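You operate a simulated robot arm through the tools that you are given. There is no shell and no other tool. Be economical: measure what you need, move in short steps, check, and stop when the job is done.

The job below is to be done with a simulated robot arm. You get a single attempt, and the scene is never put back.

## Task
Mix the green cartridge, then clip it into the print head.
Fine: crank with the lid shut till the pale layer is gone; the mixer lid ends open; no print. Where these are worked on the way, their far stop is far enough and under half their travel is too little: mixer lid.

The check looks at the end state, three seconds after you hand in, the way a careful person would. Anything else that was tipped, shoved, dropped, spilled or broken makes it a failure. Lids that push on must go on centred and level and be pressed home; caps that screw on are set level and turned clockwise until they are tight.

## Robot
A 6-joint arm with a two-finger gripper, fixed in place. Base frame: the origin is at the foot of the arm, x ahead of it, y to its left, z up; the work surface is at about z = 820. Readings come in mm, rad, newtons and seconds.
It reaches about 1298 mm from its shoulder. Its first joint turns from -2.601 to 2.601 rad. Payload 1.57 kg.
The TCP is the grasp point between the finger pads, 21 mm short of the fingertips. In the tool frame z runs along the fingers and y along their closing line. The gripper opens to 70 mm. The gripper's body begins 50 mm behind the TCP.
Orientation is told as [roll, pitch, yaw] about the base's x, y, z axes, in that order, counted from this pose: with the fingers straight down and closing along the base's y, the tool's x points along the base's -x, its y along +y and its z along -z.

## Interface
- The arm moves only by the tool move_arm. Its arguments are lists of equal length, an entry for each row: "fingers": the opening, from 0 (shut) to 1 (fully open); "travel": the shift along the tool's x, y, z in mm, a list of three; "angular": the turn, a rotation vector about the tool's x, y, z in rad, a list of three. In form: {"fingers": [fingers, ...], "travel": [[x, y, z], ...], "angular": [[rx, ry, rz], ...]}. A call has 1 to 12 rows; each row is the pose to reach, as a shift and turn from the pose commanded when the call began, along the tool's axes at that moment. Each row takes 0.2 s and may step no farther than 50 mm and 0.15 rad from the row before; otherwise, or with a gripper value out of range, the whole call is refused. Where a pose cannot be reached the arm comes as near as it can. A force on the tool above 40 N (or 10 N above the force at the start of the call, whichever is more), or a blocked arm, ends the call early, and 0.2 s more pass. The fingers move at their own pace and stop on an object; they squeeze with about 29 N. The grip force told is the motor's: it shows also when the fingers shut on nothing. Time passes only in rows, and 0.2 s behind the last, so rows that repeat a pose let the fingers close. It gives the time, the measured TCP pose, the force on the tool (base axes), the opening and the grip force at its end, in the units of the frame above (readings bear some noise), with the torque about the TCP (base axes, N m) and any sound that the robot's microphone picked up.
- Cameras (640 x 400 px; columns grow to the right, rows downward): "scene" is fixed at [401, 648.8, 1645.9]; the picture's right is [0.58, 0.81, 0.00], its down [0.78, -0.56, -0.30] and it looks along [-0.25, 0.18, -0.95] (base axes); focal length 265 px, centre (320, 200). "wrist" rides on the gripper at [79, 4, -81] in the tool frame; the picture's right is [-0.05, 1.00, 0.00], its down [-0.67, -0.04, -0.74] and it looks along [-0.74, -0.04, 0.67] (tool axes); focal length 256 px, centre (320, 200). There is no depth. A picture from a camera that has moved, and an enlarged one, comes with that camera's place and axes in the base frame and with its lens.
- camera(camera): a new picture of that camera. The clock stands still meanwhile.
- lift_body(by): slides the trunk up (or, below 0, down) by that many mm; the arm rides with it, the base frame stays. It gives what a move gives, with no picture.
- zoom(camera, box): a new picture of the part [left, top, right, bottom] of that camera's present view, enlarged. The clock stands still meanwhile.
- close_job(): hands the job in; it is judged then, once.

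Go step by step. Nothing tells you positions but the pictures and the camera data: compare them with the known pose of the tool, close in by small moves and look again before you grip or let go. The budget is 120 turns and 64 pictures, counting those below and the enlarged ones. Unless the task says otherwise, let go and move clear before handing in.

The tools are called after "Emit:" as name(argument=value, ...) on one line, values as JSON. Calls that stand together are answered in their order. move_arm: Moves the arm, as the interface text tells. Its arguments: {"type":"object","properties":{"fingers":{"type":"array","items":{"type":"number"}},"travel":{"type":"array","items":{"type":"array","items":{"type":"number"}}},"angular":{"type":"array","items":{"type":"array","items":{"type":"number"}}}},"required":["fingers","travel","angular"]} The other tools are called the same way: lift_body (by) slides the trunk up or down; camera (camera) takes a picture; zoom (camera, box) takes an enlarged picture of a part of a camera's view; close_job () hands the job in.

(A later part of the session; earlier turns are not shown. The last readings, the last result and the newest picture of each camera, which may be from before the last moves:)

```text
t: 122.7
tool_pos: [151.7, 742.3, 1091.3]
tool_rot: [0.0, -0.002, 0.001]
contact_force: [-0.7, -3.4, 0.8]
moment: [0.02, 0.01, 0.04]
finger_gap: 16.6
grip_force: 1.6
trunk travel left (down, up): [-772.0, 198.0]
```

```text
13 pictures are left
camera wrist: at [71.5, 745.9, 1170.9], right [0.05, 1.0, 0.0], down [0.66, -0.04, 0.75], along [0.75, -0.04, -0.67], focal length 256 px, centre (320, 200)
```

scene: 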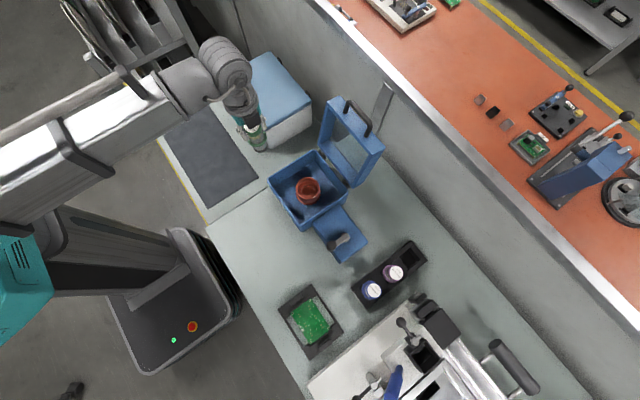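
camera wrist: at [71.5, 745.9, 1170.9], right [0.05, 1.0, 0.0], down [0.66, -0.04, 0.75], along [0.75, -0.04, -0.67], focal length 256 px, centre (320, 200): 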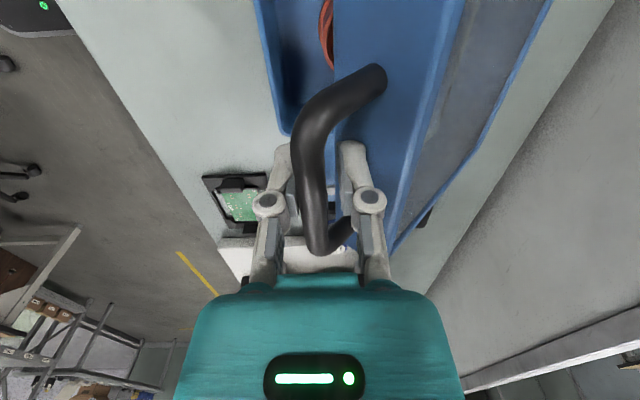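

Continue to fully open.

Emit:
lift_body(by=12)

Emit:
move_arm(fingers=[0.19, 0.19, 0.19], travel=[[0, 8, 0], [0, 16, 0], [0, 24, 0]], angular=[[0, 0, 0], [0, 0, 0], [0, 0, 0]])

Emit:
lift_body(by=12)

Emit:
move_arm(fingers=[0.19, 0.19, 0.19], travel=[[0, 10, 0], [0, 20, 0], [0, 30, 0]], angular=[[0, 0, 0], [0, 0, 0], [0, 0, 0]])

Emit:
lift_body(by=12)

Emit:
move_arm(fingers=[0.19, 0.19, 0.19], travel=[[0, 11, 0], [0, 22, 0], [0, 33, 0]], angular=[[0, 0, 0], [0, 0, 0], [0, 0, 0]])

Emit:
lift_body(by=6)

Emit:
move_arm(fingers=[0.19, 0.19, 0.19], travel=[[0, 11, 0], [0, 22, 0], [0, 33, 0]], angular=[[0, 0, 0], [0, 0, 0], [0, 0, 0]])

```text
t: 123.3
tool_pos: [150.9, 742.8, 1103.5]
tool_rot: [0.0, -0.002, 0.002]
contact_force: [0.0, 1.1, 0.1]
moment: [0.0, 0.03, 0.02]
finger_gap: 13.2
grip_force: 0.1
trunk travel left (down, up): [-784.0, 186.0]
```

```text
t: 124.1
tool_pos: [152.2, 763.8, 1103.7]
tool_rot: [0.002, -0.003, 0.0]
contact_force: [0.8, -5.3, 12.4]
moment: [0.11, 0.01, 0.06]
finger_gap: 13.7
grip_force: 0.6
trunk travel left (down, up): [-784.0, 186.0]
```

```text
t: 124.7
tool_pos: [151.0, 765.8, 1113.9]
tool_rot: [0.001, -0.001, -0.001]
contact_force: [-0.4, -0.7, -0.2]
moment: [0.0, 0.0, 0.01]
finger_gap: 13.0
grip_force: 0.0
trunk travel left (down, up): [-796.0, 174.0]
```

```text
t: 125.5
tool_pos: [151.3, 793.9, 1117.4]
tool_rot: [0.003, -0.002, 0.001]
contact_force: [0.1, -5.4, 20.6]
moment: [0.27, -0.01, 0.03]
finger_gap: 15.1
grip_force: 1.1
trunk travel left (down, up): [-796.0, 174.0]
```

```text
t: 126.1
tool_pos: [150.6, 795.9, 1126.9]
tool_rot: [-0.001, -0.002, -0.001]
contact_force: [-0.1, -0.3, -0.3]
moment: [-0.02, 0.03, 0.03]
finger_gap: 13.4
grip_force: 0.0
trunk travel left (down, up): [-808.0, 162.0]
```

```text
t: 126.9
tool_pos: [150.0, 828.3, 1127.9]
tool_rot: [0.0, -0.002, 0.001]
contact_force: [0.6, -2.9, 11.5]
moment: [0.18, -0.01, -0.02]
finger_gap: 14.3
grip_force: 0.9
trunk travel left (down, up): [-808.0, 162.0]
```

```text
t: 127.5
tool_pos: [149.4, 830.3, 1131.3]
tool_rot: [0.001, -0.001, 0.001]
contact_force: [-0.6, -0.5, 0.7]
moment: [-0.02, -0.02, 0.01]
finger_gap: 13.5
grip_force: 0.0
trunk travel left (down, up): [-814.0, 156.0]
```

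```text
t: 128.2
tool_pos: [150.6, 860.8, 1132.3]
tool_rot: [-0.001, -0.001, -0.001]
contact_force: [-0.9, 0.2, -0.1]
moment: [0.0, -0.01, -0.02]
finger_gap: 13.5
grip_force: 0.3
trunk travel left (down, up): [-814.0, 156.0]
```

Emit:
lift_body(by=6)

Emit:
move_arm(fingers=[0.19, 0.19, 0.19, 0.19, 0.19, 0.19], travel=[[0, 13, 0], [0, 26, 0], [0, 39, 0], [0, 52, 0], [0, 64, 0], [0, 75, 0]], angular=[[0, 0, 0], [0, 0, 0], [0, 0, 0], [0, 0, 0], [0, 0, 0], [0, 0, 0]])

Emit:
zoom(camera="scene", box=[260, 80, 400, 220])

```text
t: 128.8
tool_pos: [150.0, 861.3, 1138.8]
tool_rot: [0.0, -0.002, 0.0]
contact_force: [-0.3, -0.6, -0.6]
moment: [0.03, -0.01, -0.01]
finger_gap: 13.4
grip_force: 0.0
trunk travel left (down, up): [-820.0, 150.0]
```

```text
t: 130.2
tool_pos: [149.5, 937.0, 1138.8]
tool_rot: [0.0, -0.001, 0.0]
contact_force: [0.4, -0.4, 0.3]
moment: [0.03, 0.03, -0.01]
finger_gap: 13.6
grip_force: 0.1
trunk travel left (down, up): [-820.0, 150.0]
```

```text
2.86 times, centred on (330, 150) of scene
camera zoom: at [401.0, 648.8, 1645.9], right [0.58, 0.81, 0.0], down [0.78, -0.56, -0.3], along [-0.25, 0.18, -0.95], focal length 757 px, centre (291, 343)
```

zoom: 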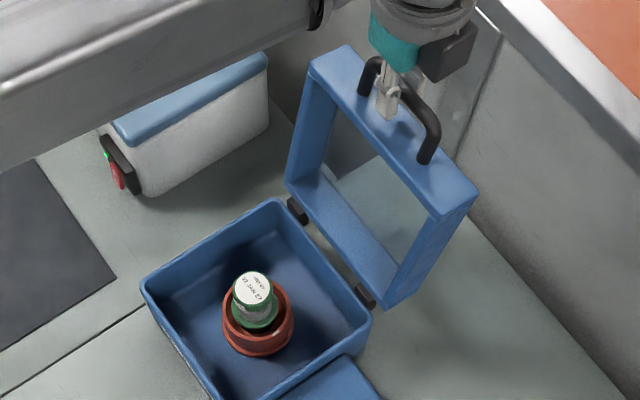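

The lid is fully open again and the cartridge upright. Release, rise, and move over the cartridge.

Emit:
move_arm(fingers=[1, 1, 1, 1], travel=[[0, 0, 0], [0, 0, 0], [0, 0, 0], [0, 0, 0]], angular=[[0, 0, 0], [0, 0, 0], [0, 0, 0], [0, 0, 0]])

Emit:
lift_body(by=65)

Emit:
move_arm(fingers=[1, 1, 1, 1, 1], travel=[[0, -40, 0], [0, -80, 0], [0, -120, 0], [-2, -156.5, 0], [-2, -156.5, 0]], angular=[[0, 0, 0], [0, 0, 0], [0, 0, 0], [0, 0, 0], [0, 0, 0]])

Emit:
lift_body(by=-225)

Emit:
camera(camera="wrist")

```text
t: 131.2
tool_pos: [149.0, 934.7, 1138.0]
tool_rot: [-0.001, -0.002, 0.0]
contact_force: [-0.7, 0.0, 0.6]
moment: [-0.05, 0.01, 0.01]
finger_gap: 70.2
grip_force: 0.1
trunk travel left (down, up): [-820.0, 150.0]
```

```text
t: 132.2
tool_pos: [148.5, 936.1, 1204.0]
tool_rot: [0.0, -0.002, 0.0]
contact_force: [-0.7, 1.1, 0.3]
moment: [0.02, 0.03, -0.01]
finger_gap: 70.0
grip_force: 0.0
trunk travel left (down, up): [-885.0, 85.0]
```

```text
t: 133.4
tool_pos: [152.1, 781.5, 1204.0]
tool_rot: [0.0, -0.001, 0.0]
contact_force: [-0.7, 0.1, 0.6]
moment: [0.02, 0.03, -0.03]
finger_gap: 69.8
grip_force: 0.0
trunk travel left (down, up): [-885.0, 85.0]
```

```text
t: 135.8
tool_pos: [152.4, 780.0, 980.0]
tool_rot: [-0.001, -0.001, 0.0]
contact_force: [0.2, 0.8, 0.0]
moment: [0.0, 0.01, -0.04]
finger_gap: 69.9
grip_force: 0.0
trunk travel left (down, up): [-660.0, 310.0]
```

```text
11 pictures are left
camera wrist: at [72.2, 783.9, 1058.6], right [0.05, 1.0, 0.0], down [0.66, -0.04, 0.75], along [0.75, -0.04, -0.67], focal length 256 px, centre (320, 200)
```

wrist: 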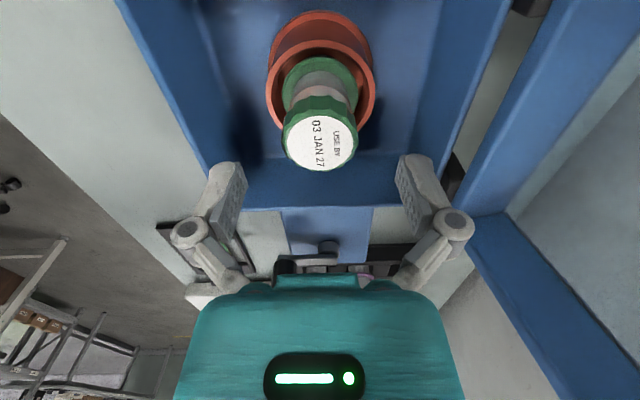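

Aligned. Lower to the cap and grip.

Emit:
lift_body(by=-47)

Emit:
move_arm(fingers=[0.3, 0.3, 0.3, 0.3], travel=[[0, 0, 0], [0, 0, 0], [0, 0, 0], [0, 0, 0]], angular=[[0, 0, 0], [0, 0, 0], [0, 0, 0], [0, 0, 0]])

Emit:
lift_body(by=150)

Emit:
zoom(camera="wrist", box=[240, 50, 400, 250])

```text
t: 136.7
tool_pos: [151.8, 779.3, 932.9]
tool_rot: [-0.001, -0.003, 0.002]
contact_force: [0.4, 0.3, -0.4]
moment: [-0.04, -0.03, -0.02]
finger_gap: 69.9
grip_force: 0.0
trunk travel left (down, up): [-613.0, 357.0]
```

```text
t: 137.7
tool_pos: [151.2, 780.4, 932.3]
tool_rot: [0.001, 0.001, -0.001]
contact_force: [0.0, 1.2, 6.0]
moment: [0.03, -0.05, -0.01]
finger_gap: 37.4
grip_force: 29.4
trunk travel left (down, up): [-613.0, 357.0]
```

```text
t: 139.4
tool_pos: [152.6, 780.0, 1081.9]
tool_rot: [0.001, -0.003, 0.001]
contact_force: [0.7, -0.4, -2.4]
moment: [0.0, 0.0, 0.02]
finger_gap: 37.4
grip_force: 29.0
trunk travel left (down, up): [-763.0, 207.0]
```

```text
2.00 times, centred on (320, 150) of wrist
camera zoom: at [72.2, 784.2, 1161.2], right [0.05, 1.0, 0.0], down [0.66, -0.04, 0.75], along [0.75, -0.04, -0.67], focal length 512 px, centre (320, 300)
```

zoom: 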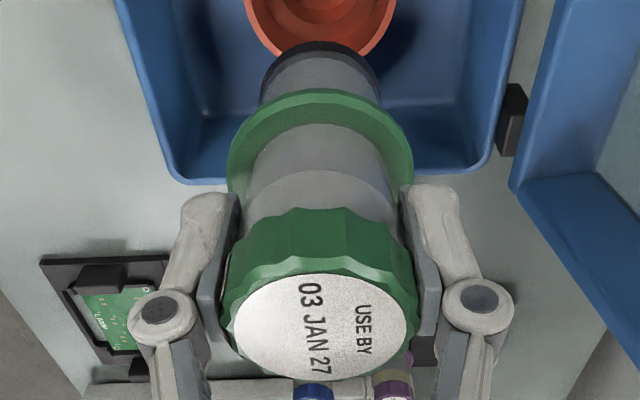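

Mixed: no pale layer. Raise and carry it over to the print head.

Emit:
lift_body(by=65)

Emit:
move_arm(fingers=[0.3, 0.3, 0.3, 0.3, 0.3, 0.3, 0.3, 0.3, 0.3, 0.3, 0.3, 0.3], travel=[[-42, -3, 0], [-84, -6, 0], [-126, -9, 0], [-168, -12, 0], [-210, -15, 0], [-252, -18, 0], [-294, -21, 0], [-336, -24, 0], [-378, -27, 0], [-420, -30, 0], [-462, -33, 0], [-506, -35, 0]], angular=[[0, 0, 0], [0, 0, 0], [0, 0, 0], [0, 0, 0], [0, 0, 0], [0, 0, 0], [0, 0, 0], [0, 0, 0], [0, 0, 0], [0, 0, 0], [0, 0, 0], [0, 0, 0]])

Emit:
zoom(camera="wrist", box=[220, 0, 420, 200])

```text
t: 140.5
tool_pos: [151.8, 780.7, 1146.0]
tool_rot: [-0.001, -0.002, 0.0]
contact_force: [0.2, 0.6, -2.4]
moment: [0.0, 0.0, 0.02]
finger_gap: 37.5
grip_force: 29.8
trunk travel left (down, up): [-828.0, 142.0]
```

```text
t: 143.1
tool_pos: [659.9, 747.0, 1146.1]
tool_rot: [0.001, -0.002, 0.0]
contact_force: [0.4, -0.2, -2.4]
moment: [0.03, 0.02, -0.01]
finger_gap: 37.5
grip_force: 29.1
trunk travel left (down, up): [-828.0, 142.0]
```

```text
2.00 times, centred on (320, 100) of wrist
camera zoom: at [580.5, 751.6, 1225.8], right [0.05, 1.0, 0.0], down [0.67, -0.04, 0.75], along [0.74, -0.04, -0.67], focal length 512 px, centre (320, 400)
```

zoom: 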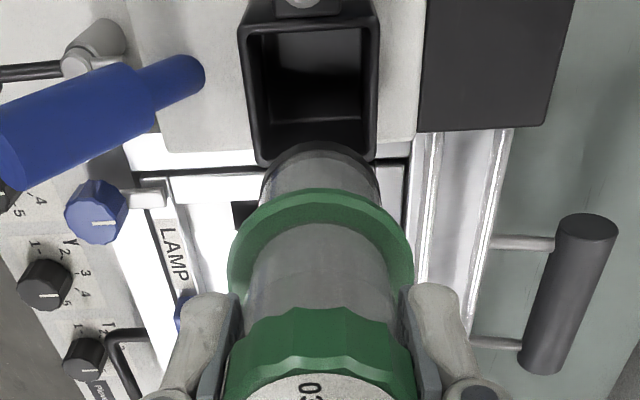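

Reanalysing, the socket rim is likely near z≈1005 with centre around (649, 745.5), so the flange should rest on the rim and the stub swings over it. I'll shift and lower partway to check.

Emit:
move_arm(fingers=[0.3, 0.3], travel=[[9, -1.5, 0], [9, -1.5, 0]], angular=[[0, 0, 0], [0, 0, 0]])

Emit:
lift_body(by=-45)

Emit:
zoom(camera="wrist", box=[220, 0, 420, 200])

```text
t: 143.7
tool_pos: [649.9, 744.9, 1145.5]
tool_rot: [0.001, -0.001, 0.001]
contact_force: [-0.5, 0.4, -3.1]
moment: [-0.01, 0.01, -0.01]
finger_gap: 37.3
grip_force: 29.5
trunk travel left (down, up): [-828.0, 142.0]
```

```text
t: 144.6
tool_pos: [649.4, 744.6, 1100.6]
tool_rot: [0.002, -0.002, 0.001]
contact_force: [0.0, -0.5, -1.9]
moment: [-0.03, -0.03, -0.03]
finger_gap: 37.5
grip_force: 28.9
trunk travel left (down, up): [-783.0, 187.0]
```

```text
2.00 times, centred on (320, 100) of wrist
camera zoom: at [569.8, 748.7, 1181.4], right [0.05, 1.0, 0.0], down [0.67, -0.04, 0.75], along [0.74, -0.04, -0.67], focal length 512 px, centre (320, 400)
```

zoom: 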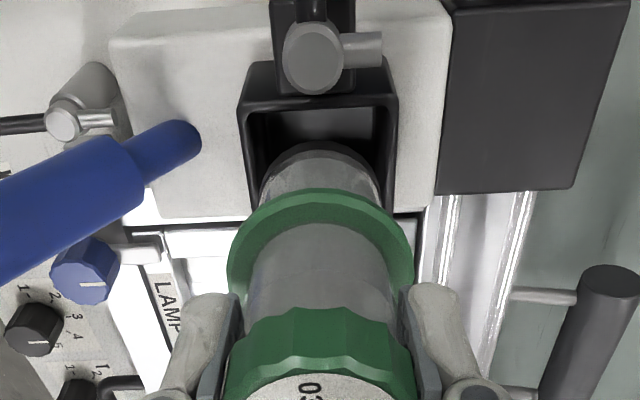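

The socket centre refines to about (654.8, 744.5), rim z≈991. Shift 5 mm in x and lower in steps with force checks.

Emit:
move_arm(fingers=[0.3, 0.3], travel=[[-5.2, -0.3, 0], [-5.2, -0.3, 0]], angular=[[0, 0, 0], [0, 0, 0]])

Emit:
lift_body(by=-35)

Emit:
zoom(camera="wrist", box=[220, 0, 420, 200])

```text
t: 145.2
tool_pos: [655.2, 743.4, 1101.7]
tool_rot: [0.0, -0.002, 0.0]
contact_force: [0.6, 0.1, -3.0]
moment: [0.0, 0.0, 0.02]
finger_gap: 37.3
grip_force: 28.6
trunk travel left (down, up): [-783.0, 187.0]
```

```text
t: 146.0
tool_pos: [653.7, 744.1, 1065.8]
tool_rot: [-0.002, -0.002, 0.0]
contact_force: [-1.2, -0.9, -2.6]
moment: [0.0, 0.01, 0.01]
finger_gap: 37.2
grip_force: 28.7
trunk travel left (down, up): [-748.0, 222.0]
```

```text
2.00 times, centred on (320, 100) of wrist
camera zoom: at [575.0, 747.8, 1146.4], right [0.05, 1.0, 0.0], down [0.66, -0.04, 0.75], along [0.75, -0.04, -0.67], focal length 512 px, centre (320, 400)
```

zoom: 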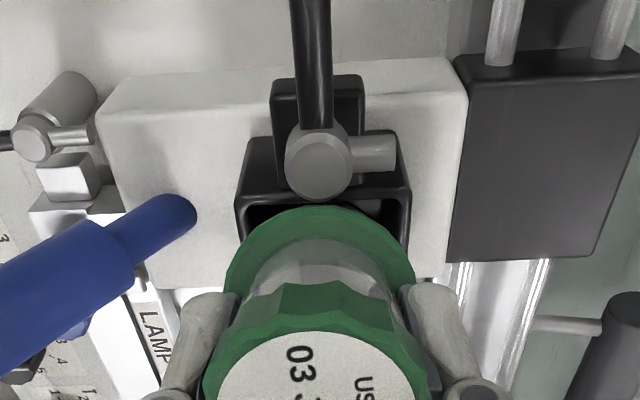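

The cartridge appears to have shifted or tilted in the grip. I'll raise it and inspect before going on.

Emit:
lift_body(by=45)

Emit:
camera(camera="wrist")

```text
t: 146.8
tool_pos: [655.8, 745.3, 1112.9]
tool_rot: [0.001, -0.002, 0.002]
contact_force: [0.2, -0.2, -3.2]
moment: [0.02, -0.01, 0.0]
finger_gap: 37.1
grip_force: 28.4
trunk travel left (down, up): [-793.0, 177.0]
```

```text
6 pictures are left
camera wrist: at [575.5, 748.4, 1191.0], right [0.05, 1.0, 0.0], down [0.67, -0.04, 0.75], along [0.74, -0.04, -0.67], focal length 256 px, centre (320, 200)
```

wrist: 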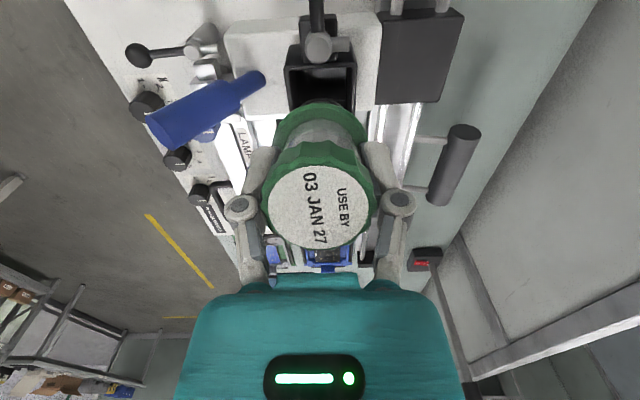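

The cartridge's base hit the far rim and it tilted in the grip (top toward -x). I'll carry it to clear table near (380, 900), tilt the tool to stand it upright there, and regrip.

Emit:
lift_body(by=40)

Emit:
move_arm(fingers=[0.3, 0.3, 0.3, 0.3, 0.3, 0.3, 0.3, 0.3, 0.3], travel=[[30, 17, 0], [61, 34, 0], [92, 52, 0], [123, 69, 0], [153, 86, 0], [184, 103, 0], [214, 120, 0], [245, 138, 0], [275, 155, 0]], angular=[[0, 0.04, 0], [0, 0.08, 0], [0, 0.13, 0], [0, 0.17, 0], [0, 0.21, 0], [0, 0.26, 0], [0, 0.3, 0], [0, 0.34, 0], [0, 0.385, 0]])

Emit:
camera(camera="wrist")

```text
t: 147.7
tool_pos: [654.9, 744.3, 1151.4]
tool_rot: [-0.001, -0.003, 0.001]
contact_force: [-0.2, -0.7, -2.2]
moment: [-0.01, 0.02, -0.01]
finger_gap: 37.4
grip_force: 28.9
trunk travel left (down, up): [-833.0, 137.0]
```

```text
t: 149.7
tool_pos: [377.4, 901.1, 1164.7]
tool_rot: [0.002, 0.384, 0.0]
contact_force: [0.0, 0.2, -2.1]
moment: [-0.03, -0.04, -0.02]
finger_gap: 36.8
grip_force: 28.9
out of reach, approached as far as the arm can: row 4, 6, 7, 8, 9
trunk travel left (down, up): [-833.0, 137.0]
```

```text
5 pictures are left
camera wrist: at [334.4, 905.0, 1268.6], right [0.05, 1.0, -0.02], down [0.9, -0.04, 0.44], along [0.44, -0.04, -0.9], focal length 256 px, centre (320, 200)
```

wrist: 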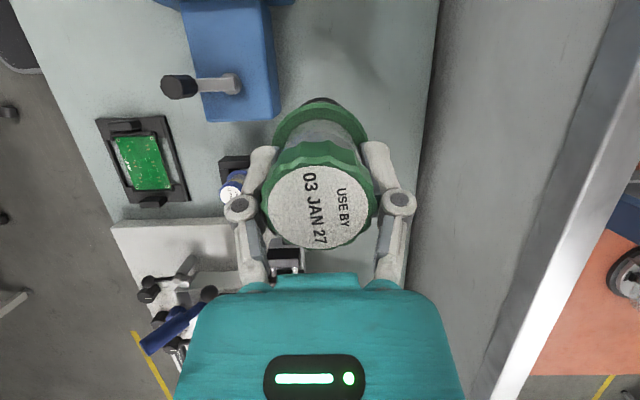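

Best fit of the picture: cartridge tilted ~10° in the grip and slid up ~10 mm. I'll reduce the tool tilt to ~10° so it hangs about vertical, then lower toward the table.

Emit:
move_arm(fingers=[0.3, 0.3, 0.3], travel=[[0, 0, 0], [0, 0, 0], [0, 0, 0]], angular=[[0, -0.105, 0], [0, -0.2, 0], [0, -0.2, 0]])

Emit:
lift_body(by=-235)

Emit:
lift_body(by=-12)

```text
t: 150.5
tool_pos: [379.6, 898.6, 1155.2]
tool_rot: [-0.001, 0.182, -0.002]
contact_force: [0.1, 1.2, -2.2]
moment: [0.01, 0.01, -0.02]
finger_gap: 37.4
grip_force: 28.9
out of reach, approached as far as the arm can: row 1, 2, 3
trunk travel left (down, up): [-833.0, 137.0]
```

```text
t: 152.9
tool_pos: [378.7, 900.3, 919.9]
tool_rot: [0.0, 0.184, 0.001]
contact_force: [-0.7, 0.7, -2.5]
moment: [-0.02, -0.02, 0.02]
finger_gap: 37.3
grip_force: 28.8
trunk travel left (down, up): [-598.0, 372.0]
```

```text
t: 153.5
tool_pos: [380.5, 899.6, 907.3]
tool_rot: [0.0, 0.182, 0.0]
contact_force: [0.4, -0.3, -2.1]
moment: [0.02, 0.01, 0.02]
finger_gap: 37.0
grip_force: 29.1
trunk travel left (down, up): [-586.0, 384.0]
```

Not touching yet; continue in small steps.

Emit:
lift_body(by=-6)

Emit:
lift_body(by=-4)

```text
t: 154.1
tool_pos: [379.2, 900.1, 901.6]
tool_rot: [0.0, 0.184, 0.0]
contact_force: [0.5, -0.3, -3.8]
moment: [0.0, -0.02, 0.01]
finger_gap: 37.4
grip_force: 28.8
trunk travel left (down, up): [-580.0, 390.0]
```

```text
t: 154.6
tool_pos: [379.6, 899.3, 897.7]
tool_rot: [0.001, 0.184, 0.001]
contact_force: [0.5, 1.1, -2.2]
moment: [0.02, 0.02, 0.02]
finger_gap: 37.3
grip_force: 29.1
trunk travel left (down, up): [-576.0, 394.0]
```

Emit:
lift_body(by=-3)

Emit:
lift_body(by=-3)

```text
t: 155.1
tool_pos: [378.5, 900.3, 894.6]
tool_rot: [0.002, 0.183, 0.002]
contact_force: [-0.2, 0.6, -2.6]
moment: [-0.03, 0.0, -0.01]
finger_gap: 37.2
grip_force: 28.6
trunk travel left (down, up): [-573.0, 397.0]
```

```text
t: 155.7
tool_pos: [378.7, 900.6, 892.1]
tool_rot: [-0.001, 0.184, 0.0]
contact_force: [0.5, 0.4, -2.3]
moment: [-0.01, -0.02, -0.02]
finger_gap: 37.4
grip_force: 29.5
trunk travel left (down, up): [-570.0, 400.0]
```

Emit:
lift_body(by=-3)

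Emit:
lift_body(by=-3)

```text
t: 156.2
tool_pos: [380.1, 900.1, 888.4]
tool_rot: [0.001, 0.182, -0.001]
contact_force: [1.3, 0.6, -2.6]
moment: [-0.01, 0.01, -0.01]
finger_gap: 37.2
grip_force: 28.6
trunk travel left (down, up): [-567.0, 403.0]
```

```text
t: 156.7
tool_pos: [379.4, 899.5, 886.8]
tool_rot: [0.006, 0.183, 0.0]
contact_force: [3.3, 5.8, 21.6]
moment: [0.35, 0.13, -0.12]
finger_gap: 37.3
grip_force: 29.1
trunk travel left (down, up): [-564.0, 406.0]
```

Contact with the table. Check verticality before release.

Emit:
zoom(camera="wrist", box=[200, 60, 440, 270])

```text
1.90 times, centred on (320, 165) of wrist
camera zoom: at [315.9, 902.9, 980.7], right [0.05, 1.0, -0.01], down [0.79, -0.04, 0.61], along [0.61, -0.04, -0.79], focal length 488 px, centre (320, 267)
```

zoom: 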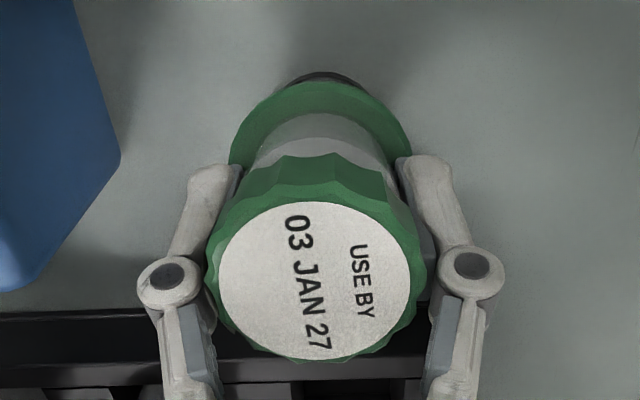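

It's still ~5° off vertical (top toward -x). I'll add 0.09 rad of tool tilt, which also lifts it slightly, and set it down again.

Emit:
lift_body(by=2)

Emit:
move_arm(fingers=[0.3, 0.3], travel=[[0, 0, 0], [0, 0, 0]], angular=[[0, 0.09, 0], [0, 0.09, 0]])

Emit:
lift_body(by=-4)

Emit:
lift_body(by=-2)

```text
t: 157.2
tool_pos: [378.9, 898.3, 887.7]
tool_rot: [0.0, 0.182, 0.0]
contact_force: [0.9, 0.2, 2.5]
moment: [0.04, 0.0, -0.01]
finger_gap: 37.1
grip_force: 28.6
trunk travel left (down, up): [-566.0, 404.0]
```

```text
t: 157.8
tool_pos: [378.3, 900.1, 891.5]
tool_rot: [0.001, 0.275, 0.001]
contact_force: [0.1, -0.1, -2.8]
moment: [0.01, 0.02, -0.02]
finger_gap: 37.4
grip_force: 28.2
out of reach, approached as far as the arm can: row 1, 2
trunk travel left (down, up): [-566.0, 404.0]
```

```text
t: 158.3
tool_pos: [379.7, 899.6, 888.8]
tool_rot: [-0.001, 0.275, -0.001]
contact_force: [0.0, 0.9, -2.9]
moment: [-0.01, -0.02, 0.0]
finger_gap: 37.3
grip_force: 29.0
trunk travel left (down, up): [-562.0, 408.0]
```

```text
t: 158.9
tool_pos: [378.6, 898.9, 885.3]
tool_rot: [0.0, 0.275, 0.0]
contact_force: [1.7, 2.2, 5.1]
moment: [0.04, 0.0, -0.03]
finger_gap: 37.4
grip_force: 29.4
trunk travel left (down, up): [-560.0, 410.0]
```

Light contact. Press slightly, release, then straighten the tool around it.

Emit:
lift_body(by=-1.5)

Emit:
move_arm(fingers=[0.58, 0.7, 1, 1], travel=[[0, 0, 0], [0, 0, 0], [0, 0, 0], [0, 0, 0]], angular=[[0, 0, 0], [0, 0, 0], [0, 0, 0], [0, 0, 0]])

Emit:
lift_body(by=45)

Emit:
move_arm(fingers=[1, 1, 1], travel=[[0, 0, 0], [0, 0, 0], [0, 0, 0]], angular=[[0, -0.14, 0], [0, -0.275, 0], [0, -0.275, 0]])

Emit:
camera(camera="wrist")

```text
t: 159.4
tool_pos: [379.5, 898.8, 886.3]
tool_rot: [0.002, 0.274, -0.001]
contact_force: [3.4, 7.3, 21.7]
moment: [0.2, 0.15, -0.07]
finger_gap: 37.4
grip_force: 28.6
trunk travel left (down, up): [-559.0, 411.0]
```

```text
t: 160.4
tool_pos: [378.6, 899.6, 884.1]
tool_rot: [0.0, 0.273, 0.0]
contact_force: [-0.6, 0.7, -0.3]
moment: [-0.01, -0.01, 0.04]
finger_gap: 70.0
grip_force: 0.1
trunk travel left (down, up): [-559.0, 411.0]
```

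```text
t: 161.2
tool_pos: [379.1, 899.9, 928.6]
tool_rot: [0.0, 0.274, 0.0]
contact_force: [0.0, 0.4, -0.5]
moment: [-0.06, 0.02, 0.01]
finger_gap: 70.0
grip_force: 0.1
trunk travel left (down, up): [-604.0, 366.0]
```

```text
t: 162.1
tool_pos: [378.7, 899.5, 921.5]
tool_rot: [0.001, -0.004, 0.001]
contact_force: [0.3, 0.1, -0.1]
moment: [0.02, -0.02, 0.0]
finger_gap: 69.9
grip_force: 0.0
out of reach, approached as far as the arm can: row 1, 2, 3
trunk travel left (down, up): [-604.0, 366.0]
```

```text
3 pictures are left
camera wrist: at [299.2, 903.0, 1001.9], right [0.05, 1.0, 0.0], down [0.66, -0.04, 0.75], along [0.75, -0.04, -0.66], focal length 256 px, centre (320, 200)
```

wrist: 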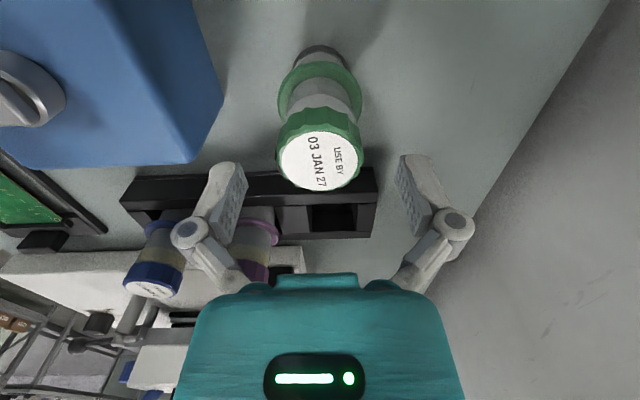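

The cartridge now stands upright at about (371.5, 900). The earlier pictures suggest the print head may have shifted, so I'll compare it with the first scene view.

Emit:
zoom(camera="scene", box=[300, 230, 560, 400])

```text
2.35 times, centred on (430, 315) of scene
camera zoom: at [401.0, 648.8, 1645.9], right [0.58, 0.81, 0.0], down [0.78, -0.56, -0.3], along [-0.25, 0.18, -0.95], focal length 624 px, centre (61, -71)
```

zoom: 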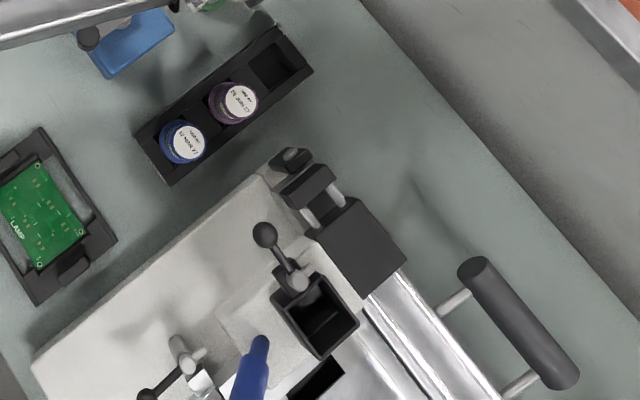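

Confirmed: the sliding print-head carriage got nudged +19 mm in x; its socket centre is now about (667, 744), originally about (648, 744). I'll first push it gently back from its far side with closed fingers.

Emit:
lift_body(by=170)

Emit:
move_arm(fingers=[1, 0, 0, 0, 0, 0, 0, 0, 0, 0], travel=[[-36, -16, 0], [-72, -32, 0], [-108, -48, 0], [-144, -64, 0], [-180, -80, 0], [-216, -96, 0], [-252, -112, 0], [-288, -128, 0], [-324, -144, 0], [-346, -156, 0]], angular=[[0, 0, 0], [0, 0, 0], [0, 0, 0], [0, 0, 0], [0, 0, 0], [0, 0, 0], [0, 0, 0], [0, 0, 0], [0, 0, 0], [0, 0, 0]])

Emit:
lift_body(by=-60)

Emit:
lift_body(by=-25)

```text
t: 164.0
tool_pos: [379.0, 899.6, 1092.4]
tool_rot: [0.0, -0.001, 0.0]
contact_force: [0.5, -0.1, 0.6]
moment: [0.02, 0.01, 0.01]
finger_gap: 70.0
grip_force: 0.1
trunk travel left (down, up): [-774.0, 196.0]
```

```text
t: 166.2
tool_pos: [725.9, 742.4, 1092.4]
tool_rot: [0.0, -0.002, -0.001]
contact_force: [0.9, -0.2, 0.8]
moment: [0.02, -0.01, 0.01]
finger_gap: 0.0
grip_force: 28.8
trunk travel left (down, up): [-774.0, 196.0]
```

```text
t: 167.2
tool_pos: [724.5, 742.9, 1032.1]
tool_rot: [0.0, -0.002, 0.001]
contact_force: [0.5, -0.6, 0.5]
moment: [-0.02, 0.01, 0.0]
finger_gap: 0.1
grip_force: 29.1
trunk travel left (down, up): [-714.0, 256.0]
```

```text
t: 167.9
tool_pos: [725.7, 744.1, 1007.3]
tool_rot: [0.0, -0.003, 0.001]
contact_force: [0.1, 0.2, -0.3]
moment: [0.03, 0.01, -0.05]
finger_gap: 0.1
grip_force: 28.4
trunk travel left (down, up): [-689.0, 281.0]
```

Clear so far. Now approach the socket's far wall in -x slowly.

Emit:
move_arm(fingers=[0, 0, 0, 0], travel=[[6, 0, 0], [12, 0, 0], [17, 0, 0], [21, 0, 0]], angular=[[0, 0, 0], [0, 0, 0], [0, 0, 0], [0, 0, 0]])

Emit:
move_arm(fingers=[0, 0], travel=[[2, 0, 0], [4, 0, 0]], angular=[[0, 0, 0], [0, 0, 0]])

Emit:
move_arm(fingers=[0, 0], travel=[[2, 0, 0], [4, 0, 0]], angular=[[0, 0, 0], [0, 0, 0]])

Emit:
move_arm(fingers=[0, 0], travel=[[2, 0, 0], [4, 0, 0]], angular=[[0, 0, 0], [0, 0, 0]])

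```text
t: 168.9
tool_pos: [705.7, 742.9, 1007.0]
tool_rot: [0.002, -0.002, -0.001]
contact_force: [0.5, 1.1, 0.3]
moment: [-0.03, 0.01, -0.02]
finger_gap: 0.0
grip_force: 29.1
trunk travel left (down, up): [-689.0, 281.0]
```

```text
t: 169.5
tool_pos: [701.0, 744.0, 1007.7]
tool_rot: [0.002, -0.002, 0.0]
contact_force: [-0.5, -0.9, -0.1]
moment: [0.01, -0.01, 0.02]
finger_gap: 6.0
grip_force: 28.4
trunk travel left (down, up): [-689.0, 281.0]
```

```text
t: 170.1
tool_pos: [696.7, 743.9, 1007.5]
tool_rot: [0.0, -0.001, -0.001]
contact_force: [0.4, -0.6, -0.2]
moment: [-0.02, 0.0, 0.01]
finger_gap: 6.2
grip_force: 29.2
trunk travel left (down, up): [-689.0, 281.0]
```

```text
t: 170.7
tool_pos: [693.0, 742.9, 1007.2]
tool_rot: [0.0, -0.003, -0.001]
contact_force: [0.8, 0.8, 0.0]
moment: [-0.01, -0.04, -0.01]
finger_gap: 6.1
grip_force: 28.5
trunk travel left (down, up): [-689.0, 281.0]
```

The closed fingers seem to have caught a thin 6 mm tab on the carriage, moving with no force. Continue back by ~10 mm, checking force.

Emit:
move_arm(fingers=[0, 0, 0], travel=[[2, 0, 0], [4, 0, 0], [5, 0, 0]], angular=[[0, 0, 0], [0, 0, 0], [0, 0, 0]])

Emit:
zoom(camera="scene", box=[300, 230, 560, 400])

```text
t: 171.5
tool_pos: [687.5, 742.8, 1007.7]
tool_rot: [0.0, -0.002, 0.0]
contact_force: [0.5, -0.6, 0.2]
moment: [-0.01, 0.0, -0.02]
finger_gap: 6.0
grip_force: 28.7
trunk travel left (down, up): [-689.0, 281.0]
```

```text
2.35 times, centred on (430, 315) of scene
camera zoom: at [401.0, 648.8, 1645.9], right [0.58, 0.81, 0.0], down [0.78, -0.56, -0.3], along [-0.25, 0.18, -0.95], focal length 624 px, centre (61, -71)
```

zoom: 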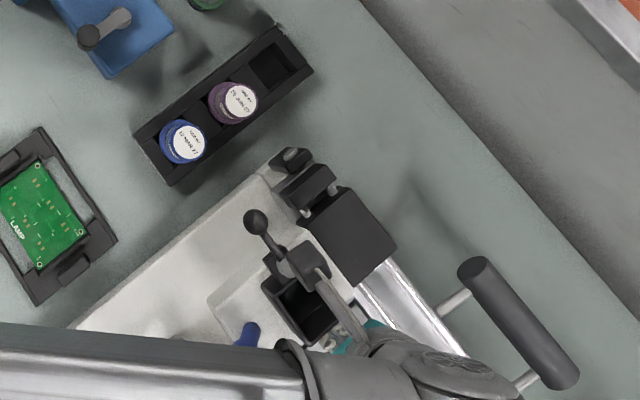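

The carriage is ~4.5 mm short of its original place. Finish the push, open, and rise straight up.

Emit:
move_arm(fingers=[0, 0, 0], travel=[[2, 0, 0], [4.5, 0, 0], [4.5, 0, 0]], angular=[[0, 0, 0], [0, 0, 0], [0, 0, 0]])

Emit:
move_arm(fingers=[0.3, 0.3], travel=[[0, 0, 0], [0, 0, 0]], angular=[[0, 0, 0], [0, 0, 0]])

Emit:
lift_body(by=90)

```text
t: 172.3
tool_pos: [683.6, 743.4, 1006.1]
tool_rot: [0.0, -0.002, -0.001]
contact_force: [0.9, -0.4, -0.6]
moment: [0.03, 0.03, -0.01]
finger_gap: 5.9
grip_force: 28.9
trunk travel left (down, up): [-689.0, 281.0]
```

```text
t: 172.9
tool_pos: [683.3, 743.5, 1006.5]
tool_rot: [0.001, -0.002, -0.001]
contact_force: [-0.6, -0.7, 0.4]
moment: [0.0, -0.02, 0.01]
finger_gap: 20.5
grip_force: 0.0
trunk travel left (down, up): [-689.0, 281.0]
```

```text
t: 174.1
tool_pos: [682.6, 743.5, 1096.9]
tool_rot: [-0.001, -0.003, -0.001]
contact_force: [-0.6, -0.4, -0.2]
moment: [-0.03, -0.03, -0.02]
finger_gap: 21.0
grip_force: 0.0
trunk travel left (down, up): [-779.0, 191.0]
```

Carriage is back at its original place. My body-diameter estimate is now ~41 mm (fits the 44 mm socket closely), with socket centre about (650, 744.1). Now regrip the cartridge from the table.

Emit:
move_arm(fingers=[0.5, 1, 1, 1, 1, 1, 1, 1, 1, 1], travel=[[31, 16, 0], [66, 33, 0], [101, 51, 0], [136, 69, 0], [171, 87, 0], [206, 105, 0], [241, 122, 0], [276, 139, 0], [311, 156, 0], [311, 156, 0]], angular=[[0, 0, 0], [0, 0, 0], [0, 0, 0], [0, 0, 0], [0, 0, 0], [0, 0, 0], [0, 0, 0], [0, 0, 0], [0, 0, 0], [0, 0, 0]])

Emit:
lift_body(by=-120)

```text
t: 176.3
tool_pos: [370.3, 898.6, 1096.7]
tool_rot: [-0.001, -0.002, 0.001]
contact_force: [0.0, -0.1, -0.2]
moment: [-0.03, 0.01, 0.0]
finger_gap: 70.3
grip_force: 0.1
trunk travel left (down, up): [-779.0, 191.0]
```

```text
t: 177.8
tool_pos: [370.5, 898.7, 977.9]
tool_rot: [-0.001, -0.002, 0.001]
contact_force: [0.4, 0.2, 1.1]
moment: [-0.02, 0.01, 0.02]
finger_gap: 70.1
grip_force: 0.1
trunk travel left (down, up): [-659.0, 311.0]
```

Re-evaluating with the label size, the cartridge axis is about x 376, top z≈910. Adjust, lower and grip.

Emit:
move_arm(fingers=[1, 1], travel=[[-5.3, 1, 0], [-5.3, 1, 0]], angular=[[0, 0, 0], [0, 0, 0]])

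Emit:
lift_body(by=-81)

Emit:
move_arm(fingers=[0.3, 0.3, 0.3, 0.3], travel=[[0, 0, 0], [0, 0, 0], [0, 0, 0], [0, 0, 0]], angular=[[0, 0, 0], [0, 0, 0], [0, 0, 0], [0, 0, 0]])

```text
t: 178.4
tool_pos: [374.6, 900.5, 976.4]
tool_rot: [0.0, -0.001, 0.0]
contact_force: [-0.3, 0.5, -0.2]
moment: [0.0, 0.02, -0.04]
finger_gap: 70.0
grip_force: 0.1
trunk travel left (down, up): [-659.0, 311.0]
```

```text
t: 179.6
tool_pos: [375.0, 900.5, 894.9]
tool_rot: [-0.001, -0.002, 0.0]
contact_force: [-0.8, 0.3, 0.0]
moment: [-0.02, -0.02, 0.0]
finger_gap: 70.0
grip_force: 0.0
trunk travel left (down, up): [-578.0, 392.0]
```

```text
t: 180.6
tool_pos: [375.2, 899.0, 896.5]
tool_rot: [0.0, -0.001, 0.0]
contact_force: [1.2, 0.7, 4.7]
moment: [0.0, -0.08, 0.0]
finger_gap: 37.4
grip_force: 28.9
trunk travel left (down, up): [-578.0, 392.0]
```

Gripped (37.4 mm). Lift, carry back over the socket, and lower to just above the rim.

Emit:
lift_body(by=250)

Emit:
move_arm(fingers=[0.3, 0.3, 0.3, 0.3, 0.3, 0.3, 0.3, 0.3, 0.3, 0.3], travel=[[-30, -17, 0], [-61, -34, 0], [-92, -52, 0], [-123, -69, 0], [-153, -86, 0], [-184, -103, 0], [-214, -120, 0], [-245, -138, 0], [-275, -155, 0], [-275, -155, 0]], angular=[[0, 0, 0], [0, 0, 0], [0, 0, 0], [0, 0, 0], [0, 0, 0], [0, 0, 0], [0, 0, 0], [0, 0, 0], [0, 0, 0], [0, 0, 0]])

Emit:
lift_body(by=-42)

```text
t: 183.2
tool_pos: [375.8, 899.8, 1145.7]
tool_rot: [-0.001, -0.002, -0.001]
contact_force: [0.4, -0.4, -2.3]
moment: [0.02, 0.0, 0.0]
finger_gap: 37.3
grip_force: 28.4
trunk travel left (down, up): [-828.0, 142.0]
```

```text
t: 185.4
tool_pos: [650.7, 746.0, 1146.0]
tool_rot: [0.0, -0.001, 0.001]
contact_force: [-0.3, -0.3, -2.4]
moment: [0.03, 0.01, 0.03]
finger_gap: 37.3
grip_force: 28.9
trunk travel left (down, up): [-828.0, 142.0]
```

```text
t: 186.2
tool_pos: [650.4, 746.3, 1104.3]
tool_rot: [0.0, -0.002, 0.0]
contact_force: [-0.2, 0.3, -2.5]
moment: [0.01, 0.02, 0.04]
finger_gap: 37.1
grip_force: 29.2
trunk travel left (down, up): [-786.0, 184.0]
```

Correct y by -2 mm, lower to just above the rim, and use the last picture for fine alignment.

Emit:
move_arm(fingers=[0.3, 0.3], travel=[[0, -2, 0], [0, -2, 0]], angular=[[0, 0, 0], [0, 0, 0]])

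Emit:
lift_body(by=-14)

Emit:
zoom(camera="wrist", box=[255, 0, 385, 110])

```text
t: 186.8
tool_pos: [651.0, 744.5, 1103.2]
tool_rot: [0.001, -0.002, -0.001]
contact_force: [0.2, 0.6, -1.9]
moment: [-0.02, -0.01, 0.0]
finger_gap: 36.9
grip_force: 28.3
trunk travel left (down, up): [-786.0, 184.0]
```

```text
t: 187.4
tool_pos: [651.7, 744.5, 1091.0]
tool_rot: [0.0, 0.0, 0.001]
contact_force: [0.1, 0.2, -2.3]
moment: [-0.02, 0.02, 0.03]
finger_gap: 37.0
grip_force: 28.4
trunk travel left (down, up): [-772.0, 198.0]
```

```text
3.64 times, centred on (320, 55) of wrist
camera zoom: at [572.1, 748.2, 1169.8], right [0.05, 1.0, 0.0], down [0.67, -0.04, 0.75], along [0.74, -0.04, -0.67], focal length 931 px, centre (320, 727)
```

zoom: 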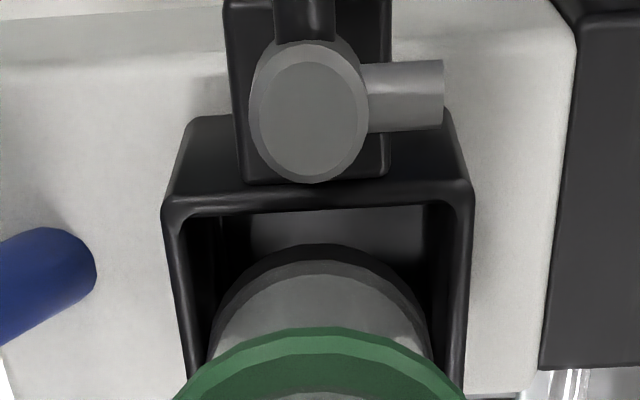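

Alignment looks right in both axes (clearance ~2 mm each side). Lower gradually with force checks.

Emit:
lift_body(by=-10)

Emit:
lift_body(by=-4)

Emit:
lift_body(by=-4)

```text
t: 188.0
tool_pos: [651.5, 744.5, 1080.3]
tool_rot: [0.002, -0.002, 0.0]
contact_force: [0.1, -0.1, -2.6]
moment: [0.0, 0.04, 0.02]
finger_gap: 37.1
grip_force: 28.5
trunk travel left (down, up): [-762.0, 208.0]
```

```text
t: 188.6
tool_pos: [651.5, 744.4, 1076.5]
tool_rot: [0.001, -0.002, 0.0]
contact_force: [0.5, 0.4, -2.6]
moment: [0.04, 0.01, -0.05]
finger_gap: 36.9
grip_force: 28.7
trunk travel left (down, up): [-758.0, 212.0]
```

```text
t: 189.1
tool_pos: [652.0, 744.5, 1071.5]
tool_rot: [0.0, -0.001, 0.002]
contact_force: [0.3, -0.5, -2.2]
moment: [0.04, -0.03, -0.01]
finger_gap: 36.7
grip_force: 29.1
trunk travel left (down, up): [-754.0, 216.0]
```

It's entering the socket cleanly. Continue down.

Emit:
lift_body(by=-8)

Emit:
lift_body(by=-8)

Emit:
lift_body(by=-6)

Emit:
lift_body(by=-4)

```text
t: 189.7
tool_pos: [650.8, 743.3, 1064.4]
tool_rot: [0.0, -0.003, 0.002]
contact_force: [0.5, 0.1, -1.9]
moment: [0.0, 0.02, -0.03]
finger_gap: 37.1
grip_force: 29.0
trunk travel left (down, up): [-746.0, 224.0]
```

```text
t: 190.2
tool_pos: [651.1, 745.2, 1055.6]
tool_rot: [0.0, -0.002, 0.002]
contact_force: [0.4, -0.6, -2.8]
moment: [-0.01, -0.03, 0.02]
finger_gap: 37.4
grip_force: 28.9
trunk travel left (down, up): [-738.0, 232.0]
```

```text
t: 190.8
tool_pos: [652.0, 744.9, 1049.8]
tool_rot: [-0.001, -0.003, -0.001]
contact_force: [-0.1, -0.4, -2.4]
moment: [0.0, -0.05, 0.02]
finger_gap: 36.9
grip_force: 28.3
trunk travel left (down, up): [-732.0, 238.0]
```

```text
t: 191.3
tool_pos: [650.5, 743.3, 1047.8]
tool_rot: [0.001, -0.003, -0.001]
contact_force: [3.3, 4.4, 16.6]
moment: [0.19, -0.09, 0.01]
finger_gap: 37.1
grip_force: 28.6
trunk travel left (down, up): [-728.0, 242.0]
```

Contact at TCP≈1048, consistent with the flange landing on the rim. One more small press to confirm it is home.

Emit:
lift_body(by=-2)

```text
t: 191.8
tool_pos: [651.1, 744.0, 1046.0]
tool_rot: [0.0, -0.003, 0.0]
contact_force: [0.8, 5.0, 17.4]
moment: [0.13, 0.01, -0.02]
finger_gap: 37.1
grip_force: 28.9
trunk travel left (down, up): [-726.0, 244.0]
```

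Seated. Release and rise clear.

Emit:
move_arm(fingers=[0.6, 0.8, 1, 1], travel=[[0, 0, 0], [0, 0, 0], [0, 0, 0], [0, 0, 0]], angular=[[0, 0, 0], [0, 0, 0], [0, 0, 0], [0, 0, 0]])

Emit:
lift_body(by=85)

```text
t: 192.8
tool_pos: [651.4, 744.6, 1043.5]
tool_rot: [-0.001, -0.001, 0.0]
contact_force: [0.3, 0.9, 0.5]
moment: [0.03, -0.01, -0.01]
finger_gap: 70.0
grip_force: 0.0
trunk travel left (down, up): [-726.0, 244.0]
```

```text
t: 194.0
tool_pos: [651.5, 744.5, 1128.0]
tool_rot: [0.0, -0.001, 0.0]
contact_force: [-0.1, -0.2, 0.3]
moment: [0.0, -0.04, 0.03]
finger_gap: 70.1
grip_force: 0.0
trunk travel left (down, up): [-811.0, 159.0]
```

Cartridge is in the socket. Now the latch: the lever must swing clockwise (ball from -x toward +y) so its stub goes over the flange. I'll position closed fingers on the -y side of the ball.

Emit:
move_arm(fingers=[0.5, 0, 0, 0, 0], travel=[[29, -14, 0], [58, -27, 0], [87, -41, 0], [87, -41, 0], [87, -41, 0]], angular=[[0, 0, 0], [0, 0, 0], [0, 0, 0], [0, 0, 0], [0, 0, 0]])

Emit:
lift_body(by=-60)

Emit:
lift_body(by=-26)

```text
t: 195.2
tool_pos: [565.2, 704.0, 1129.5]
tool_rot: [0.002, -0.001, 0.001]
contact_force: [-0.5, 0.2, -0.3]
moment: [-0.01, -0.01, 0.02]
finger_gap: 0.0
grip_force: 27.9
trunk travel left (down, up): [-811.0, 159.0]
```

```text
t: 196.2
tool_pos: [564.3, 703.3, 1069.8]
tool_rot: [0.0, -0.003, 0.0]
contact_force: [-0.5, -0.9, 0.7]
moment: [0.02, 0.0, 0.0]
finger_gap: 0.1
grip_force: 29.4
trunk travel left (down, up): [-751.0, 219.0]
```

```text
t: 197.0
tool_pos: [565.5, 703.0, 1043.0]
tool_rot: [-0.001, -0.003, 0.0]
contact_force: [-0.1, 1.1, 0.4]
moment: [0.02, -0.01, 0.03]
finger_gap: 0.0
grip_force: 28.4
trunk travel left (down, up): [-725.0, 245.0]
```

Push toward +y until contact with the ball, then follow the arc.

Emit:
lift_body(by=-3)

Emit:
move_arm(fingers=[0, 0, 0, 0, 0], travel=[[1, 9, 0], [1, 18, 0], [2, 24, 0], [3, 29, 0], [4.5, 33, 0]], angular=[[0, 0, 0], [0, 0, 0], [0, 0, 0], [0, 0, 0], [0, 0, 0]])

```text
t: 197.5
tool_pos: [564.4, 702.4, 1040.3]
tool_rot: [0.0, 0.0, 0.001]
contact_force: [-0.6, -0.6, 0.1]
moment: [-0.02, 0.01, 0.01]
finger_gap: 0.0
grip_force: 28.8
trunk travel left (down, up): [-722.0, 248.0]
```

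```text
t: 198.7
tool_pos: [561.7, 735.2, 1040.2]
tool_rot: [0.0, -0.002, 0.0]
contact_force: [0.0, 0.2, 0.1]
moment: [-0.02, -0.04, 0.0]
finger_gap: 0.0
grip_force: 29.1
trunk travel left (down, up): [-722.0, 248.0]
```

No measurable force — either the lever turns freely or not yet touching. Continue along the arc.

Emit:
move_arm(fingers=[0, 0, 0, 0, 0, 0], travel=[[1.5, 6, 0], [2.5, 13, 0], [1.5, 19, 0], [0, 26, 0], [-3, 32, 0], [-6.5, 38, 0]], angular=[[0, 0, 0], [0, 0, 0], [0, 0, 0], [0, 0, 0], [0, 0, 0], [0, 0, 0]])

```text
t: 200.1
tool_pos: [567.8, 773.5, 1040.5]
tool_rot: [0.001, -0.002, -0.001]
contact_force: [0.4, 0.9, -0.7]
moment: [0.0, -0.02, 0.01]
finger_gap: 0.2
grip_force: 28.4
trunk travel left (down, up): [-722.0, 248.0]
```

The lever must be moving along (the fingers passed the ball's original spot). Finish the quarter turn until the stop.

Emit:
move_arm(fingers=[0, 0, 0, 0], travel=[[-5.5, 5, 0], [-11, 10, 0], [-17, 13.5, 0], [-23.5, 16.5, 0]], angular=[[0, 0, 0], [0, 0, 0], [0, 0, 0], [0, 0, 0]])

Emit:
move_arm(fingers=[0, 0], travel=[[-2, 0, 0], [-4, 0, 0]], angular=[[0, 0, 0], [0, 0, 0]])

```text
t: 201.1
tool_pos: [591.5, 790.0, 1039.6]
tool_rot: [-0.002, 0.0, 0.0]
contact_force: [-1.0, 0.1, -0.4]
moment: [-0.03, 0.03, -0.02]
finger_gap: 0.0
grip_force: 28.3
trunk travel left (down, up): [-722.0, 248.0]
```

```text
t: 201.7
tool_pos: [594.4, 789.8, 1041.3]
tool_rot: [0.0, -0.002, 0.0]
contact_force: [-0.7, 0.3, -0.9]
moment: [-0.01, 0.03, 0.0]
finger_gap: 6.1
grip_force: 28.6
trunk travel left (down, up): [-722.0, 248.0]
```

Contact sign at about β≈88° (fingers wedged slightly). Push a bit further to find the latch stop.

Emit:
move_arm(fingers=[0, 0], travel=[[-2, 0, 0], [-4, 0, 0]], angular=[[0, 0, 0], [0, 0, 0]])

Emit:
move_arm(fingers=[0, 0], travel=[[-2, 0, 0], [-4, 0, 0]], angular=[[0, 0, 0], [0, 0, 0]])

```text
t: 202.3
tool_pos: [598.3, 790.0, 1041.9]
tool_rot: [-0.001, -0.003, 0.0]
contact_force: [-1.6, 0.4, 0.4]
moment: [0.01, 0.0, 0.04]
finger_gap: 6.2
grip_force: 28.9
trunk travel left (down, up): [-722.0, 248.0]
```

```text
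t: 202.9
tool_pos: [603.3, 790.7, 1040.4]
tool_rot: [0.0, -0.002, 0.0]
contact_force: [-1.0, 0.2, 0.4]
moment: [-0.01, 0.03, 0.01]
finger_gap: 6.2
grip_force: 28.1
trunk travel left (down, up): [-722.0, 248.0]
```

I may have reached the latch's stop and started nudging the light carriage. I'll back off and probe the socket's far wall: its known position (contact at TCP x≈683) tells whether the carriage moved, and lets me push it back.

Emit:
move_arm(fingers=[0, 0, 0], travel=[[5, 0, 0], [10, 0, 0], [14, 0, 0]], angular=[[0, 0, 0], [0, 0, 0], [0, 0, 0]])

Emit:
lift_body(by=90)

Emit:
move_arm(fingers=[0, 0, 0, 0, 0], travel=[[-33, -11, 0], [-66, -22, 0], [-100, -33, 0], [-136, -46, 0], [-136, -46, 0]], angular=[[0, 0, 0], [0, 0, 0], [0, 0, 0], [0, 0, 0], [0, 0, 0]])

Emit:
lift_body(by=-124)

```text
t: 203.7
tool_pos: [588.1, 790.1, 1039.0]
tool_rot: [0.001, -0.002, 0.0]
contact_force: [0.3, 0.4, 0.5]
moment: [0.03, 0.03, -0.03]
finger_gap: 0.0
grip_force: 29.3
trunk travel left (down, up): [-722.0, 248.0]
```

```text
t: 204.9
tool_pos: [589.2, 790.8, 1130.1]
tool_rot: [0.0, -0.002, 0.0]
contact_force: [-0.2, 0.1, 0.5]
moment: [0.01, 0.0, 0.01]
finger_gap: 0.0
grip_force: 28.5
trunk travel left (down, up): [-812.0, 158.0]
```

```text
t: 206.1
tool_pos: [724.6, 743.6, 1129.8]
tool_rot: [0.0, -0.001, -0.001]
contact_force: [0.4, 0.2, 0.7]
moment: [0.02, 0.02, 0.02]
finger_gap: 0.0
grip_force: 28.2
trunk travel left (down, up): [-812.0, 158.0]
```

```text
t: 207.7
tool_pos: [723.7, 743.9, 1005.0]
tool_rot: [-0.001, -0.001, 0.0]
contact_force: [0.9, 0.7, -0.2]
moment: [0.02, 0.01, -0.01]
finger_gap: 0.0
grip_force: 29.2
trunk travel left (down, up): [-688.0, 282.0]
```

Gap returned to 0 on backing off, so the 6 mm gap simply signals contact. Now probe the far wall stepwise.

Emit:
move_arm(fingers=[0, 0, 0, 0], travel=[[6, 0, 0], [12, 0, 0], [18, 0, 0], [22, 0, 0]], angular=[[0, 0, 0], [0, 0, 0], [0, 0, 0], [0, 0, 0]])

Emit:
move_arm(fingers=[0, 0], travel=[[2, 0, 0], [4, 0, 0]], angular=[[0, 0, 0], [0, 0, 0]])

Emit:
move_arm(fingers=[0, 0], travel=[[2, 0, 0], [4, 0, 0]], angular=[[0, 0, 0], [0, 0, 0]])

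Emit:
move_arm(fingers=[0, 0], travel=[[2, 0, 0], [4, 0, 0]], angular=[[0, 0, 0], [0, 0, 0]])

```text
t: 208.7
tool_pos: [701.5, 743.7, 1007.0]
tool_rot: [0.001, -0.001, 0.0]
contact_force: [0.8, 0.2, 0.1]
moment: [0.01, -0.01, -0.05]
finger_gap: 0.4
grip_force: 28.2
trunk travel left (down, up): [-688.0, 282.0]
```

```text
t: 209.3
tool_pos: [697.1, 743.9, 1006.3]
tool_rot: [0.0, -0.001, 0.001]
contact_force: [0.4, 0.0, -0.3]
moment: [-0.05, 0.05, 0.01]
finger_gap: 0.2
grip_force: 28.5
trunk travel left (down, up): [-688.0, 282.0]
```

```text
t: 209.9
tool_pos: [693.5, 744.1, 1006.7]
tool_rot: [0.0, 0.0, 0.0]
contact_force: [0.7, -0.7, -0.1]
moment: [0.02, 0.05, -0.03]
finger_gap: 0.1
grip_force: 29.1
trunk travel left (down, up): [-688.0, 282.0]
```

```text
t: 210.5
tool_pos: [689.6, 744.9, 1006.4]
tool_rot: [0.0, -0.001, 0.001]
contact_force: [1.8, 1.4, 0.5]
moment: [0.0, 0.11, -0.01]
finger_gap: 0.0
grip_force: 28.7
trunk travel left (down, up): [-688.0, 282.0]
```

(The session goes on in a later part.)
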